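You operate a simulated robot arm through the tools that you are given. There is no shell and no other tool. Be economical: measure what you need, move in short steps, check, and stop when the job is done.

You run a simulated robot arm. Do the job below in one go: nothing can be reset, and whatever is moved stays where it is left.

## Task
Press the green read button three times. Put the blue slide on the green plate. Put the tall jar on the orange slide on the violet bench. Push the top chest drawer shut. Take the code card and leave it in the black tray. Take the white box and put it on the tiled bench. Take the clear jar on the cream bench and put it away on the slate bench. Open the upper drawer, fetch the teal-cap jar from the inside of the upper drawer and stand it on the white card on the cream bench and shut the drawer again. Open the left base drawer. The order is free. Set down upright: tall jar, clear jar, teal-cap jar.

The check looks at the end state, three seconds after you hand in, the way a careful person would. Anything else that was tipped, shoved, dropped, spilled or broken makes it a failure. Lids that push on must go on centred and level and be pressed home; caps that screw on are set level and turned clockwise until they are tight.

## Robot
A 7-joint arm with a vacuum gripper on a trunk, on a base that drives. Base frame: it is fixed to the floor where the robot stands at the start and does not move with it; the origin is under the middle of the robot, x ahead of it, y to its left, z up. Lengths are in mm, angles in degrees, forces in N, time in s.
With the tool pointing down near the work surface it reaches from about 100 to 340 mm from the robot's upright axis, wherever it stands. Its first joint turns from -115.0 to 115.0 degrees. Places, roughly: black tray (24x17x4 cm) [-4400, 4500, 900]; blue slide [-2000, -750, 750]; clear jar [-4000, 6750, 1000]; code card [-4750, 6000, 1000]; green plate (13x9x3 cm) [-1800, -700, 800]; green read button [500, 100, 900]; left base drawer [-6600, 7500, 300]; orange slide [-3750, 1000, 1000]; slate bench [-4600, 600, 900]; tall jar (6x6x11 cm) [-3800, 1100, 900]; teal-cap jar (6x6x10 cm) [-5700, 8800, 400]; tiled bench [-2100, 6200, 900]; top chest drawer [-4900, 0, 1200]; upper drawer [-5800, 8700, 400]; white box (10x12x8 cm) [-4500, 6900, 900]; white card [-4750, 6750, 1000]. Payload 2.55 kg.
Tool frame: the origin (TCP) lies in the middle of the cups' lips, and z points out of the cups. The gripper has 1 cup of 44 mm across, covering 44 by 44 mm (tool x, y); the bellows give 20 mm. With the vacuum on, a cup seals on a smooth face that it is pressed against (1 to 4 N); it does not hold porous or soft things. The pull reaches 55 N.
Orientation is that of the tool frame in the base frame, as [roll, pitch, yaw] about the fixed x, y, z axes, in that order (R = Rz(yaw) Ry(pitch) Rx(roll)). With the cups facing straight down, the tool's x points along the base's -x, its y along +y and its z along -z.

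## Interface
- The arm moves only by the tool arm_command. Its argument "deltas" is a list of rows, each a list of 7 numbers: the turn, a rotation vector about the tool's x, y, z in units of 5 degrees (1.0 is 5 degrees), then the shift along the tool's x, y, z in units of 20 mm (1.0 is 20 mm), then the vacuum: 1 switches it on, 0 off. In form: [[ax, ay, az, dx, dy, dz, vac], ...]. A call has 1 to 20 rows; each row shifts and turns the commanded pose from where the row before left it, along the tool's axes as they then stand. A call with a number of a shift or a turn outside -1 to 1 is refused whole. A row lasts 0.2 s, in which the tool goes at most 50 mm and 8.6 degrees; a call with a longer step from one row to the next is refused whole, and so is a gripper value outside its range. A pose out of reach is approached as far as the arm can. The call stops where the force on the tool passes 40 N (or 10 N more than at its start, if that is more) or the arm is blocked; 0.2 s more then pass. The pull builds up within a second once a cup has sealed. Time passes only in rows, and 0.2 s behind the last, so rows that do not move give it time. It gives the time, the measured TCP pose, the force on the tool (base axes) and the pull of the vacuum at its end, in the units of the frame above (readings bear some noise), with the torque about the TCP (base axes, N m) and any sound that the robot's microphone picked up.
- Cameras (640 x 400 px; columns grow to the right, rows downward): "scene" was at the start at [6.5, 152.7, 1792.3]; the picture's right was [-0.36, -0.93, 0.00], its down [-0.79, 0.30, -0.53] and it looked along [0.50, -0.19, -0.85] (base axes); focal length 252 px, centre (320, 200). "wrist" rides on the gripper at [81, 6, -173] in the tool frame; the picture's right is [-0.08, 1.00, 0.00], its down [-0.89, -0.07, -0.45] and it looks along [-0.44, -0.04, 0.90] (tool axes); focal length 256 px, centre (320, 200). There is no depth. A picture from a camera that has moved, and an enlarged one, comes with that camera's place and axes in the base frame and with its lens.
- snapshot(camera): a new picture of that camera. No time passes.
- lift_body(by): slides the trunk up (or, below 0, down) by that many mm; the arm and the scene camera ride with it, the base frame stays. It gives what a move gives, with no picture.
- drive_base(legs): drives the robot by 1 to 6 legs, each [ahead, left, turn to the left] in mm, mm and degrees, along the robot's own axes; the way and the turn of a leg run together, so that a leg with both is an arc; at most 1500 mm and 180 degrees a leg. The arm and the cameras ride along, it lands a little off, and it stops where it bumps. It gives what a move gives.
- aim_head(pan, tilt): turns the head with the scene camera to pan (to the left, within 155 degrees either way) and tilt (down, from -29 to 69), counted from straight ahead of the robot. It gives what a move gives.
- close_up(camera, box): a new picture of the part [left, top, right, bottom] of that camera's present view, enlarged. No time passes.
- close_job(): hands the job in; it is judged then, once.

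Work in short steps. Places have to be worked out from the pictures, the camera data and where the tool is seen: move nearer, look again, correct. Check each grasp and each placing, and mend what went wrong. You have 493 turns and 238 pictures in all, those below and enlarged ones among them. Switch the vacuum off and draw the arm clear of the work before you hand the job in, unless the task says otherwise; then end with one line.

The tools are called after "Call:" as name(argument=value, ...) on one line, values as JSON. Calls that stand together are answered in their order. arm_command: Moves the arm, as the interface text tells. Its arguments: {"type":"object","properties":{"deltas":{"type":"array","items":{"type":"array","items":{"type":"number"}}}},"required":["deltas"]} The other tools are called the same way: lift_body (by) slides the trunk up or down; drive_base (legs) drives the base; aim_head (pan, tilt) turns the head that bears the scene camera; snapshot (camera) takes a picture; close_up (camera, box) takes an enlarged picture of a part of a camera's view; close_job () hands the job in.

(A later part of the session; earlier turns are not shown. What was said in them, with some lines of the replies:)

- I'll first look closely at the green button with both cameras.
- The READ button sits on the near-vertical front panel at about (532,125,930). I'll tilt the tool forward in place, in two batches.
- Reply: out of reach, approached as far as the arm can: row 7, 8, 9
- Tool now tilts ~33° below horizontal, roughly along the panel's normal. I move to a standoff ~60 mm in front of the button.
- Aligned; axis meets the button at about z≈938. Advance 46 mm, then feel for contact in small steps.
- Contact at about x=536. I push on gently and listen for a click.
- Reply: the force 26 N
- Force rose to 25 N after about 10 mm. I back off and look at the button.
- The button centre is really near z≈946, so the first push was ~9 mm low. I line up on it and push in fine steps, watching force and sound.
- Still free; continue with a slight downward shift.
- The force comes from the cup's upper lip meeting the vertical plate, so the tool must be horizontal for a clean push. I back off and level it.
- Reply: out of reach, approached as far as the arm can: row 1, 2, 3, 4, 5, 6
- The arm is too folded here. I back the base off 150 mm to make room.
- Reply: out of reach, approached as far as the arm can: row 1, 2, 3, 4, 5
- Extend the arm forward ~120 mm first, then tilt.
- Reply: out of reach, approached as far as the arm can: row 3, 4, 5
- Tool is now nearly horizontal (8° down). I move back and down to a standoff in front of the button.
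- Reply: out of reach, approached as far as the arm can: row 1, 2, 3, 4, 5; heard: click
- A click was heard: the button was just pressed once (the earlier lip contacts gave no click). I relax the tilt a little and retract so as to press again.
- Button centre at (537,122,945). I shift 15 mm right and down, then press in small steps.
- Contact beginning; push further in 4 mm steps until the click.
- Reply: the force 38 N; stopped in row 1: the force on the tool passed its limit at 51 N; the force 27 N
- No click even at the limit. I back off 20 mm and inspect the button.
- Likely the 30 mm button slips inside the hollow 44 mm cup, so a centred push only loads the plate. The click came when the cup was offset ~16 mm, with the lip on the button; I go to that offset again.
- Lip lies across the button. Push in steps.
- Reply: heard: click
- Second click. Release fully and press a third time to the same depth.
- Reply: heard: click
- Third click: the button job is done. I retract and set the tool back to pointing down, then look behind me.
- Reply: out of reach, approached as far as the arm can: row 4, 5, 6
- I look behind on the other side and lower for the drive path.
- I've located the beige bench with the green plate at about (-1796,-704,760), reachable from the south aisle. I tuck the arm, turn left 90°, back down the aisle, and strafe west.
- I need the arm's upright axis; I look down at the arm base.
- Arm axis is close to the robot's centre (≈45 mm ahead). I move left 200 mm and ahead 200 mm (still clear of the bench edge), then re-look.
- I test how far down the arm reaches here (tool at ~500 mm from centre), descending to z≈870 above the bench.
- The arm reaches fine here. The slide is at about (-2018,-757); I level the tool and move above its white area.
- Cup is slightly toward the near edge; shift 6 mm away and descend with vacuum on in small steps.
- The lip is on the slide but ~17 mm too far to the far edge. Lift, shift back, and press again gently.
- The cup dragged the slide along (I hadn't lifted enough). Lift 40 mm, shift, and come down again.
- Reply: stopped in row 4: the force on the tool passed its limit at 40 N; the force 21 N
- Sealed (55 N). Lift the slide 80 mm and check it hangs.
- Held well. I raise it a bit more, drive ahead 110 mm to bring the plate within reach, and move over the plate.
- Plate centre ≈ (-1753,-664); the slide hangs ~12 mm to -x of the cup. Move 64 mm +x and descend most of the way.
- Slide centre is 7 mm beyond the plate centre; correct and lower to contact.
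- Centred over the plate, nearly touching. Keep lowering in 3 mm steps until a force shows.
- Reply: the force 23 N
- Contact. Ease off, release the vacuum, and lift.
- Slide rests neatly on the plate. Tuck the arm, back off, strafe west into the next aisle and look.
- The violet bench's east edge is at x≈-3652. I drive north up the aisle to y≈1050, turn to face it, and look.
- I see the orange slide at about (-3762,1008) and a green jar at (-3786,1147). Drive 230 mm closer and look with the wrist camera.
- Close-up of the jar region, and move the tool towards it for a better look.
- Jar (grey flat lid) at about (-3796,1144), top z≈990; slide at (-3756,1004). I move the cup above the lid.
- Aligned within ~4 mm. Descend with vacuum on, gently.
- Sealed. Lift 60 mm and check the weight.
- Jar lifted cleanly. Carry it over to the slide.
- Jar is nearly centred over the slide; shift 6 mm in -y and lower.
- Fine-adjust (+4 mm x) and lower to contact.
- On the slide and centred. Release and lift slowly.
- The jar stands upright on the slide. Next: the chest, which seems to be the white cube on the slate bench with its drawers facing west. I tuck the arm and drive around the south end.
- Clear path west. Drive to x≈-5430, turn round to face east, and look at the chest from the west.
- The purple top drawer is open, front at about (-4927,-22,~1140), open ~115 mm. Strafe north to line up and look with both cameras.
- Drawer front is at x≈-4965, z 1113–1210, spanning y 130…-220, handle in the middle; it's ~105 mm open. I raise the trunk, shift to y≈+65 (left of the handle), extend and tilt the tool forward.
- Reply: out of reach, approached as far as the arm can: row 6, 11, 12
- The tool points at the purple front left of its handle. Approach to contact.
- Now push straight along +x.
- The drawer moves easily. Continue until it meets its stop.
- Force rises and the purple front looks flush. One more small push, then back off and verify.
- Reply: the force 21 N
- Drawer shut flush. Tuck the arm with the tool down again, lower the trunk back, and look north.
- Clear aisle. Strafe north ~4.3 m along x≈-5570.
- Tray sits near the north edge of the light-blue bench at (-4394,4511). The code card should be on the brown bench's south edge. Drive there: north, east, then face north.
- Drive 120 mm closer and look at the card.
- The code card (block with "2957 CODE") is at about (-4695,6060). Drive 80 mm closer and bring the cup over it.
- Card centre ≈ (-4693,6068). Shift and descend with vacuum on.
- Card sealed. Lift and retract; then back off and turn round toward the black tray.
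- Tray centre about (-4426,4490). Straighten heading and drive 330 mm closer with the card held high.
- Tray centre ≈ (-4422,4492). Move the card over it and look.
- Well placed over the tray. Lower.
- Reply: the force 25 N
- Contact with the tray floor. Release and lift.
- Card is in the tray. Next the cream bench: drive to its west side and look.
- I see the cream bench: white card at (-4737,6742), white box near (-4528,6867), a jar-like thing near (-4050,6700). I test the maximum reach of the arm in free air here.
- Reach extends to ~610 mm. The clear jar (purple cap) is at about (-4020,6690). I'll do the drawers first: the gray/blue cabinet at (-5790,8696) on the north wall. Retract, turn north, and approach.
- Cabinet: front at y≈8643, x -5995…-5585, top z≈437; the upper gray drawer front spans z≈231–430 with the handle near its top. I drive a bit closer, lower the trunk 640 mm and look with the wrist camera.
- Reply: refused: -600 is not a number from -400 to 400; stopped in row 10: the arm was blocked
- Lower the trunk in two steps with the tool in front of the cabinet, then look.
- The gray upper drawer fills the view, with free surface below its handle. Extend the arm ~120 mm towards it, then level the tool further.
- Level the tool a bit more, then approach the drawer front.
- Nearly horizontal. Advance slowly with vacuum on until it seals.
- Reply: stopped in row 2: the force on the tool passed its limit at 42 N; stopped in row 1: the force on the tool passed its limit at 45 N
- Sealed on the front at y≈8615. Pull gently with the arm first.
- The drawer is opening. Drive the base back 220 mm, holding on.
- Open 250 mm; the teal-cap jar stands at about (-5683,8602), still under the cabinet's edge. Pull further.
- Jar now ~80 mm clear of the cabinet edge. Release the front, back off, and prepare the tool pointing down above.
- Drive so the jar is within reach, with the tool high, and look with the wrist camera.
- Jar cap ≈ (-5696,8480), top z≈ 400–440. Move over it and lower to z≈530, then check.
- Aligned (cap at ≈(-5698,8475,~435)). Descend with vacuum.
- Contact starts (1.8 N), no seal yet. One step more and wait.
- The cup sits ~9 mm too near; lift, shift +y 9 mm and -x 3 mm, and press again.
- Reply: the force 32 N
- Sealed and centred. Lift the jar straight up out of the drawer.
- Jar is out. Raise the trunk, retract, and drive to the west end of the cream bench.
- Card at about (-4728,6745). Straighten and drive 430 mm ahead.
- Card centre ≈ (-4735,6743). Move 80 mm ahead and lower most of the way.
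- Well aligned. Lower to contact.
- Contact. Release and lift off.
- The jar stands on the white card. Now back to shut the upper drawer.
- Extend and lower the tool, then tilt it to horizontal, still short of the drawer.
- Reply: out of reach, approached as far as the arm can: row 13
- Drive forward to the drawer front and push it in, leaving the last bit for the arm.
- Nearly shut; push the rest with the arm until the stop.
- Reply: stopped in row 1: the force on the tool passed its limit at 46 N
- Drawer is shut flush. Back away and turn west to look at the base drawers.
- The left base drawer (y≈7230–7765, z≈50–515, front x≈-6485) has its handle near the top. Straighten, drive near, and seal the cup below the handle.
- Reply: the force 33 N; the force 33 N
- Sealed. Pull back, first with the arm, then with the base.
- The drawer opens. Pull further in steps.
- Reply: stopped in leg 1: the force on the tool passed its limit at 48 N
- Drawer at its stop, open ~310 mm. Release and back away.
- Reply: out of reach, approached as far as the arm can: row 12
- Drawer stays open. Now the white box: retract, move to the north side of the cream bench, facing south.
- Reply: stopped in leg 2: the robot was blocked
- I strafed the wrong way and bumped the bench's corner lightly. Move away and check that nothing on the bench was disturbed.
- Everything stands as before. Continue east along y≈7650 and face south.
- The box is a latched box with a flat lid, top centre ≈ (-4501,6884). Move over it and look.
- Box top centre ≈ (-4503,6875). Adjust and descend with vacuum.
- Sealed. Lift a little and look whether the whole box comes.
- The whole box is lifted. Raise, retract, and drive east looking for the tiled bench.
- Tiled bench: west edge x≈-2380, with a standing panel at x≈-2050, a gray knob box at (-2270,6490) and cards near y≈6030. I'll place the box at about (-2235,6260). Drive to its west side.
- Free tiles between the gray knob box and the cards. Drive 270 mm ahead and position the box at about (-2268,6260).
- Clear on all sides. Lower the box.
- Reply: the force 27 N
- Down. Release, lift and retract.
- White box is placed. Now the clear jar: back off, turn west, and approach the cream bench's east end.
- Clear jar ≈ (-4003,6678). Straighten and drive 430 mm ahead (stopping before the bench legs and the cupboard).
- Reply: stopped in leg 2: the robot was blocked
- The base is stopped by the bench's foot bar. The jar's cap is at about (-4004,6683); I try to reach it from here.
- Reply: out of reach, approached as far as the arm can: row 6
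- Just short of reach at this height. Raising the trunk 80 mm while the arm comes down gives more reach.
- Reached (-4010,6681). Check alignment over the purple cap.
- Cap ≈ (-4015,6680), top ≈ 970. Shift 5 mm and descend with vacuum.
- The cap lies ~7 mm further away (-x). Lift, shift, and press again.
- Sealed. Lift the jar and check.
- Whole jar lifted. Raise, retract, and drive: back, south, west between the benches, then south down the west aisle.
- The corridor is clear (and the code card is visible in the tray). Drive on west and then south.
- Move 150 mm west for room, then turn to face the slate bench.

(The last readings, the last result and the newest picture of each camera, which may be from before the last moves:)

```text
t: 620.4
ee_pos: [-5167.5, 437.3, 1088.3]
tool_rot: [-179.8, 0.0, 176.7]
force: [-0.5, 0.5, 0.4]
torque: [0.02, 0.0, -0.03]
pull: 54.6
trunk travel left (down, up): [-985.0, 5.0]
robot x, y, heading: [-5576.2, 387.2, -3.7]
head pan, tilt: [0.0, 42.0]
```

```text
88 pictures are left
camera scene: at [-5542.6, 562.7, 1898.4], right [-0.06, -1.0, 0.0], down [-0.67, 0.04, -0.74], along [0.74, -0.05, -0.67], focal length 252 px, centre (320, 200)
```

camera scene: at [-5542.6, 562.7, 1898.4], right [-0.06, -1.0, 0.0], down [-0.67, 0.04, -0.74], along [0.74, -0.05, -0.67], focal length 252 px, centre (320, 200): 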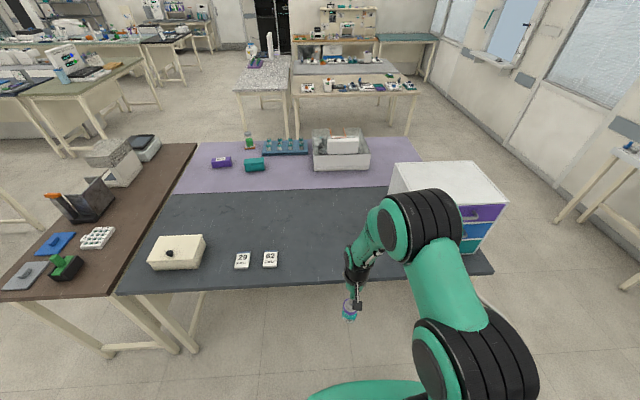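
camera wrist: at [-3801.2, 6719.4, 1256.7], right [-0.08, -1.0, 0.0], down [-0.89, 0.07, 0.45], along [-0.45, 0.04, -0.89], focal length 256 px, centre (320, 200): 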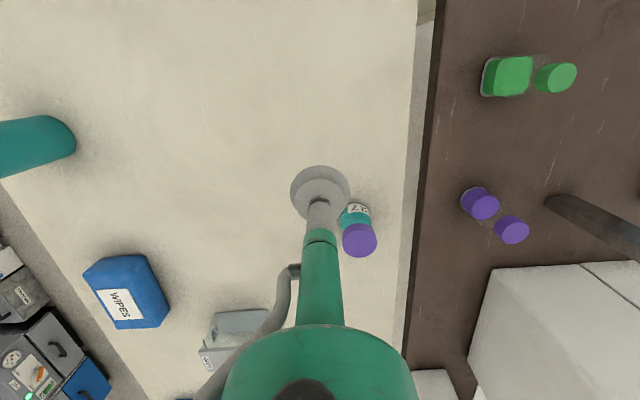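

Plenty of free slate top. Straighten, drive 210 mm ahead, and extend over the bench.

Call:
drive_base(legs=[[0, 0, 3.5], [210, 0, 0]])

Call:
arm_command(deltas=[[0, 0, 0, -1, 0, 0, 1], [0, 0, 0, -1, 0, 0, 1], [0, 0, 0, -1, 0, 0, 1], [0, 0, 0, -1, 0, 0, 1], [0, 0, 0, -1, 0, 0, 1], [0, 0, 0, -1, 0, 0, 1], [0, 0, 0, -1, 0, 0, 1]])

Call:
snapshot(camera="wrist")

Call:
snapshot(camera="scene")

```text
t: 622.4
ee_pos: [-4965.8, 462.1, 1087.6]
tool_rot: [-179.9, 0.1, -179.9]
force: [-0.5, 0.5, -1.3]
torque: [0.02, 0.0, -0.07]
pull: 54.2
trunk travel left (down, up): [-985.0, 5.0]
robot x, y, heading: [-5370.1, 387.9, -0.0]
head pan, tilt: [0.0, 42.0]
```

```text
t: 624.0
ee_pos: [-4823.5, 463.5, 1087.5]
tool_rot: [-179.8, 0.1, -179.9]
force: [0.1, -0.1, -2.0]
torque: [-0.02, 0.04, -0.04]
pull: 55.2
trunk travel left (down, up): [-985.0, 5.0]
robot x, y, heading: [-5369.2, 390.0, 0.1]
head pan, tilt: [0.0, 42.0]
```

```text
87 pictures are left
camera wrist: at [-4904.2, 471.7, 1260.0], right [0.08, 1.0, 0.0], down [0.89, -0.07, 0.45], along [0.45, -0.04, -0.89], focal length 256 px, centre (320, 200)
```

wrist: 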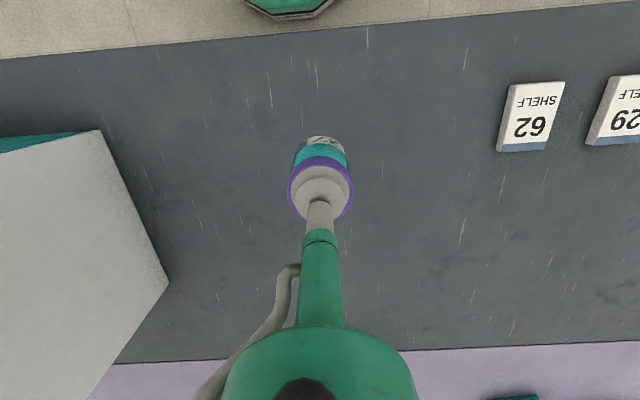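

```text
86 pictures are left
camera scene: at [-5345.9, 564.5, 1898.4], right [0.0, -1.0, 0.0], down [-0.67, 0.0, -0.74], along [0.74, 0.0, -0.67], focal length 252 px, centre (320, 200)
```

scene: 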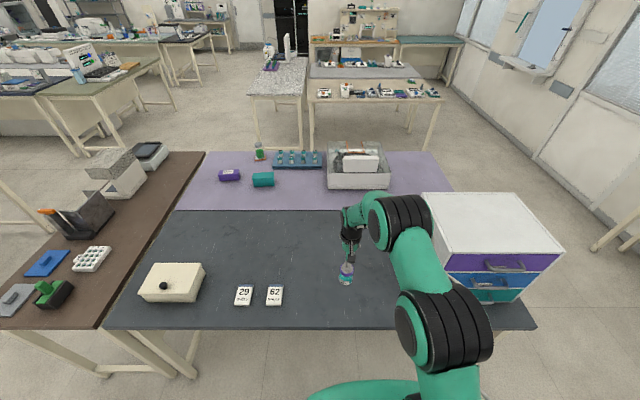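

Spot is clear. Lower the jar.

Call:
arm_command(deltas=[[0, 0, 0, 0, 0, 1, 1], [0, 0, 0, 0, 0, 1, 1], [0, 0, 0, 0, 0, 1, 1], [0, 0, 0, 0, 0, 1, 1], [0, 0, 0, 0, 0, 1, 1], [0, 0, 0, 0, 0, 0.5, 1]])

Call:
arm_command(deltas=[[0, 0, 0, 0, 0, 0.25, 1], [0, 0, 0, 0, 0, 0.2, 1], [0, 0, 0, 0, 0, 0, 1]])

Call:
arm_command(deltas=[[0, 0, 0, 0, 0, 0.2, 1], [0, 0, 0, 0, 0, 0, 1]])

Call:
arm_command(deltas=[[0, 0, 0, 0, 0, 0.2, 1], [0, 0, 0, 0, 0, 0, 1]])

Call:
close_up(camera="scene", box=[285, 230, 405, 305])

```text
t: 625.4
ee_pos: [-4825.4, 463.8, 980.6]
tool_rot: [-179.8, 0.1, -179.9]
force: [-0.5, 0.2, -1.4]
torque: [-0.01, 0.04, -0.05]
pull: 54.4
trunk travel left (down, up): [-985.0, 5.0]
robot x, y, heading: [-5374.0, 387.4, -0.0]
head pan, tilt: [0.0, 42.0]
```

```text
t: 626.2
ee_pos: [-4825.3, 462.9, 971.5]
tool_rot: [-179.7, 0.1, -179.9]
force: [-0.3, 0.0, -1.1]
torque: [0.02, 0.03, -0.07]
pull: 54.8
trunk travel left (down, up): [-985.0, 5.0]
robot x, y, heading: [-5373.5, 384.0, 0.1]
head pan, tilt: [0.0, 42.0]
```

```text
t: 626.8
ee_pos: [-4825.2, 463.7, 966.9]
tool_rot: [-179.9, 0.1, -179.8]
force: [-0.9, 0.6, -1.2]
torque: [-0.01, -0.02, -0.06]
pull: 55.0
trunk travel left (down, up): [-985.0, 5.0]
robot x, y, heading: [-5368.8, 388.3, -0.0]
head pan, tilt: [0.0, 42.0]
```

```text
t: 627.4
ee_pos: [-4824.0, 462.0, 960.8]
tool_rot: [-179.8, 0.1, -180.0]
force: [0.5, 0.1, -1.6]
torque: [-0.02, -0.01, -0.05]
pull: 54.7
trunk travel left (down, up): [-985.0, 5.0]
robot x, y, heading: [-5373.0, 384.2, -0.2]
head pan, tilt: [0.0, 42.0]
```

```text
5.33 times, centred on (345, 268) of scene
camera zoom: at [-5347.2, 564.5, 1898.4], right [0.0, -1.0, 0.0], down [-0.67, 0.0, -0.74], along [0.74, 0.0, -0.67], focal length 1345 px, centre (187, -160)
```

zoom: 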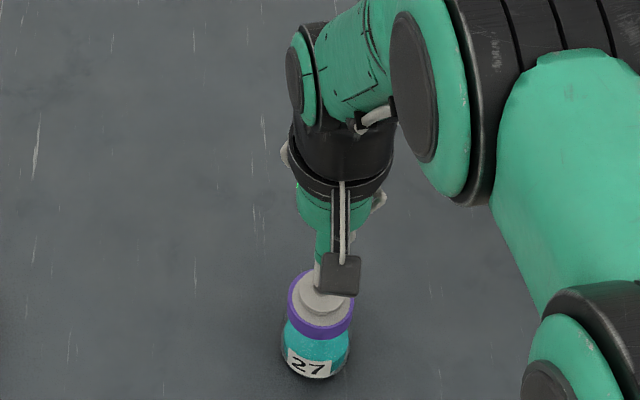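

Call:
arm_command(deltas=[[0, 0, 0, 0, 0, 0.15, 1], [0, 0, 0, 0, 0, 0, 1]])

Call:
arm_command(deltas=[[0, 0, 0, 0, 0, 0.15, 1], [0, 0, 0, 0, 0, 0, 1]])

Call:
arm_command(deltas=[[0, 0, 0, 0, 0, 0.15, 1], [0, 0, 0, 0, 0, 0, 1]])

Call:
arm_command(deltas=[[0, 0, 0, 0, 0, 0.15, 1], [0, 0, 0, 0, 0, 0, 1]])

```text
t: 628.0
ee_pos: [-4825.1, 461.7, 958.8]
tool_rot: [-179.8, 0.1, -179.9]
force: [0.8, 0.1, -0.6]
torque: [-0.02, 0.02, -0.08]
pull: 55.1
trunk travel left (down, up): [-985.0, 5.0]
robot x, y, heading: [-5369.5, 387.9, -0.2]
head pan, tilt: [0.0, 42.0]
```

```text
t: 628.6
ee_pos: [-4825.6, 462.2, 955.9]
tool_rot: [-179.9, 0.2, -180.0]
force: [-1.4, -0.8, 7.8]
torque: [-0.01, 0.05, -0.06]
pull: 55.2
trunk travel left (down, up): [-985.0, 5.0]
robot x, y, heading: [-5372.3, 385.3, 0.1]
head pan, tilt: [0.0, 42.0]
```

```text
t: 629.2
ee_pos: [-4824.7, 461.5, 956.5]
tool_rot: [-179.9, 0.5, -180.0]
force: [-0.9, -3.1, 18.6]
torque: [-0.02, 0.04, -0.05]
pull: 55.2
trunk travel left (down, up): [-985.0, 5.0]
robot x, y, heading: [-5371.0, 386.5, 0.1]
head pan, tilt: [0.0, 42.0]
```

```text
t: 629.8
ee_pos: [-4825.8, 462.7, 953.1]
tool_rot: [-179.8, 0.6, -179.9]
force: [0.2, -1.3, 26.8]
torque: [0.0, 0.0, -0.06]
pull: 55.1
trunk travel left (down, up): [-985.0, 5.0]
robot x, y, heading: [-5374.1, 387.9, 0.0]
head pan, tilt: [0.0, 42.0]
```

On the bench. Release, lift, retract.

Call:
arm_command(deltas=[[0, 0, 0, 0, 0, -0.2, 1], [0, 0, 0, 0, 0, 0, 0], [0, 0, 0, 0, 0, 0, 0], [0, 0, 0, 0, 0, -0.2, 0], [0, 0, 0, 0, 0, -0.3, 0], [0, 0, 0, 0, 0, -0.5, 0], [0, 0, 0, 0, 0, -1, 0], [0, 0, 0, 0, 0, -1, 0], [0, 0, 0, 0, 0, -1, 0], [0, 0, 0, 0, 0, -1, 0], [0, 0, 0, 1, 0, -1, 0], [0, 0, 0, 1, 0, 0, 0], [0, 0, 0, 1, 0, 0, 0], [0, 0, 0, 1, 0, 0, 0], [0, 0, 0, 1, 0, 0, 0], [0, 0, 0, 1, 0, 0, 0], [0, 0, 0, 1, 0, 0, 0], [0, 0, 0, 1, 0, 0, 0]])

Call:
drive_base(legs=[[-150, 0, 0]])

Call:
snapshot(camera="scene")

```text
t: 633.6
ee_pos: [-4986.3, 464.6, 1074.0]
tool_rot: [-179.8, 0.2, -179.8]
force: [0.2, -0.2, 0.6]
torque: [0.03, -0.01, 0.01]
pull: 0.0
trunk travel left (down, up): [-985.0, 5.0]
robot x, y, heading: [-5371.8, 386.0, 0.3]
head pan, tilt: [0.0, 42.0]
```

```text
t: 635.0
ee_pos: [-5136.5, 464.8, 1074.1]
tool_rot: [-179.8, 0.1, -179.8]
force: [1.2, 0.3, -0.4]
torque: [-0.02, -0.02, -0.03]
pull: 0.0
trunk travel left (down, up): [-985.0, 5.0]
robot x, y, heading: [-5521.6, 390.8, -0.2]
head pan, tilt: [0.0, 42.0]
```

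```text
84 pictures are left
camera scene: at [-5497.5, 564.4, 1898.3], right [0.0, -1.0, 0.0], down [-0.67, 0.0, -0.74], along [0.74, 0.0, -0.67], focal length 252 px, centre (320, 200)
```

scene: 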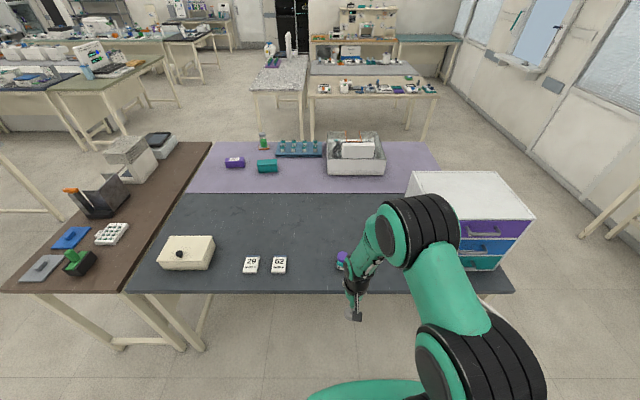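

Everything is in place: the clear jar stands on the slate bench, the drawers are as asked, the vacuum is off and the arm is clear. I hand in.

Call:
close_job()

```text
The job is handed in.
```

All nine tasks are done and the job is handed in. The three read-button presses are judged only by the three clicks I heard, since the display stayed dark.
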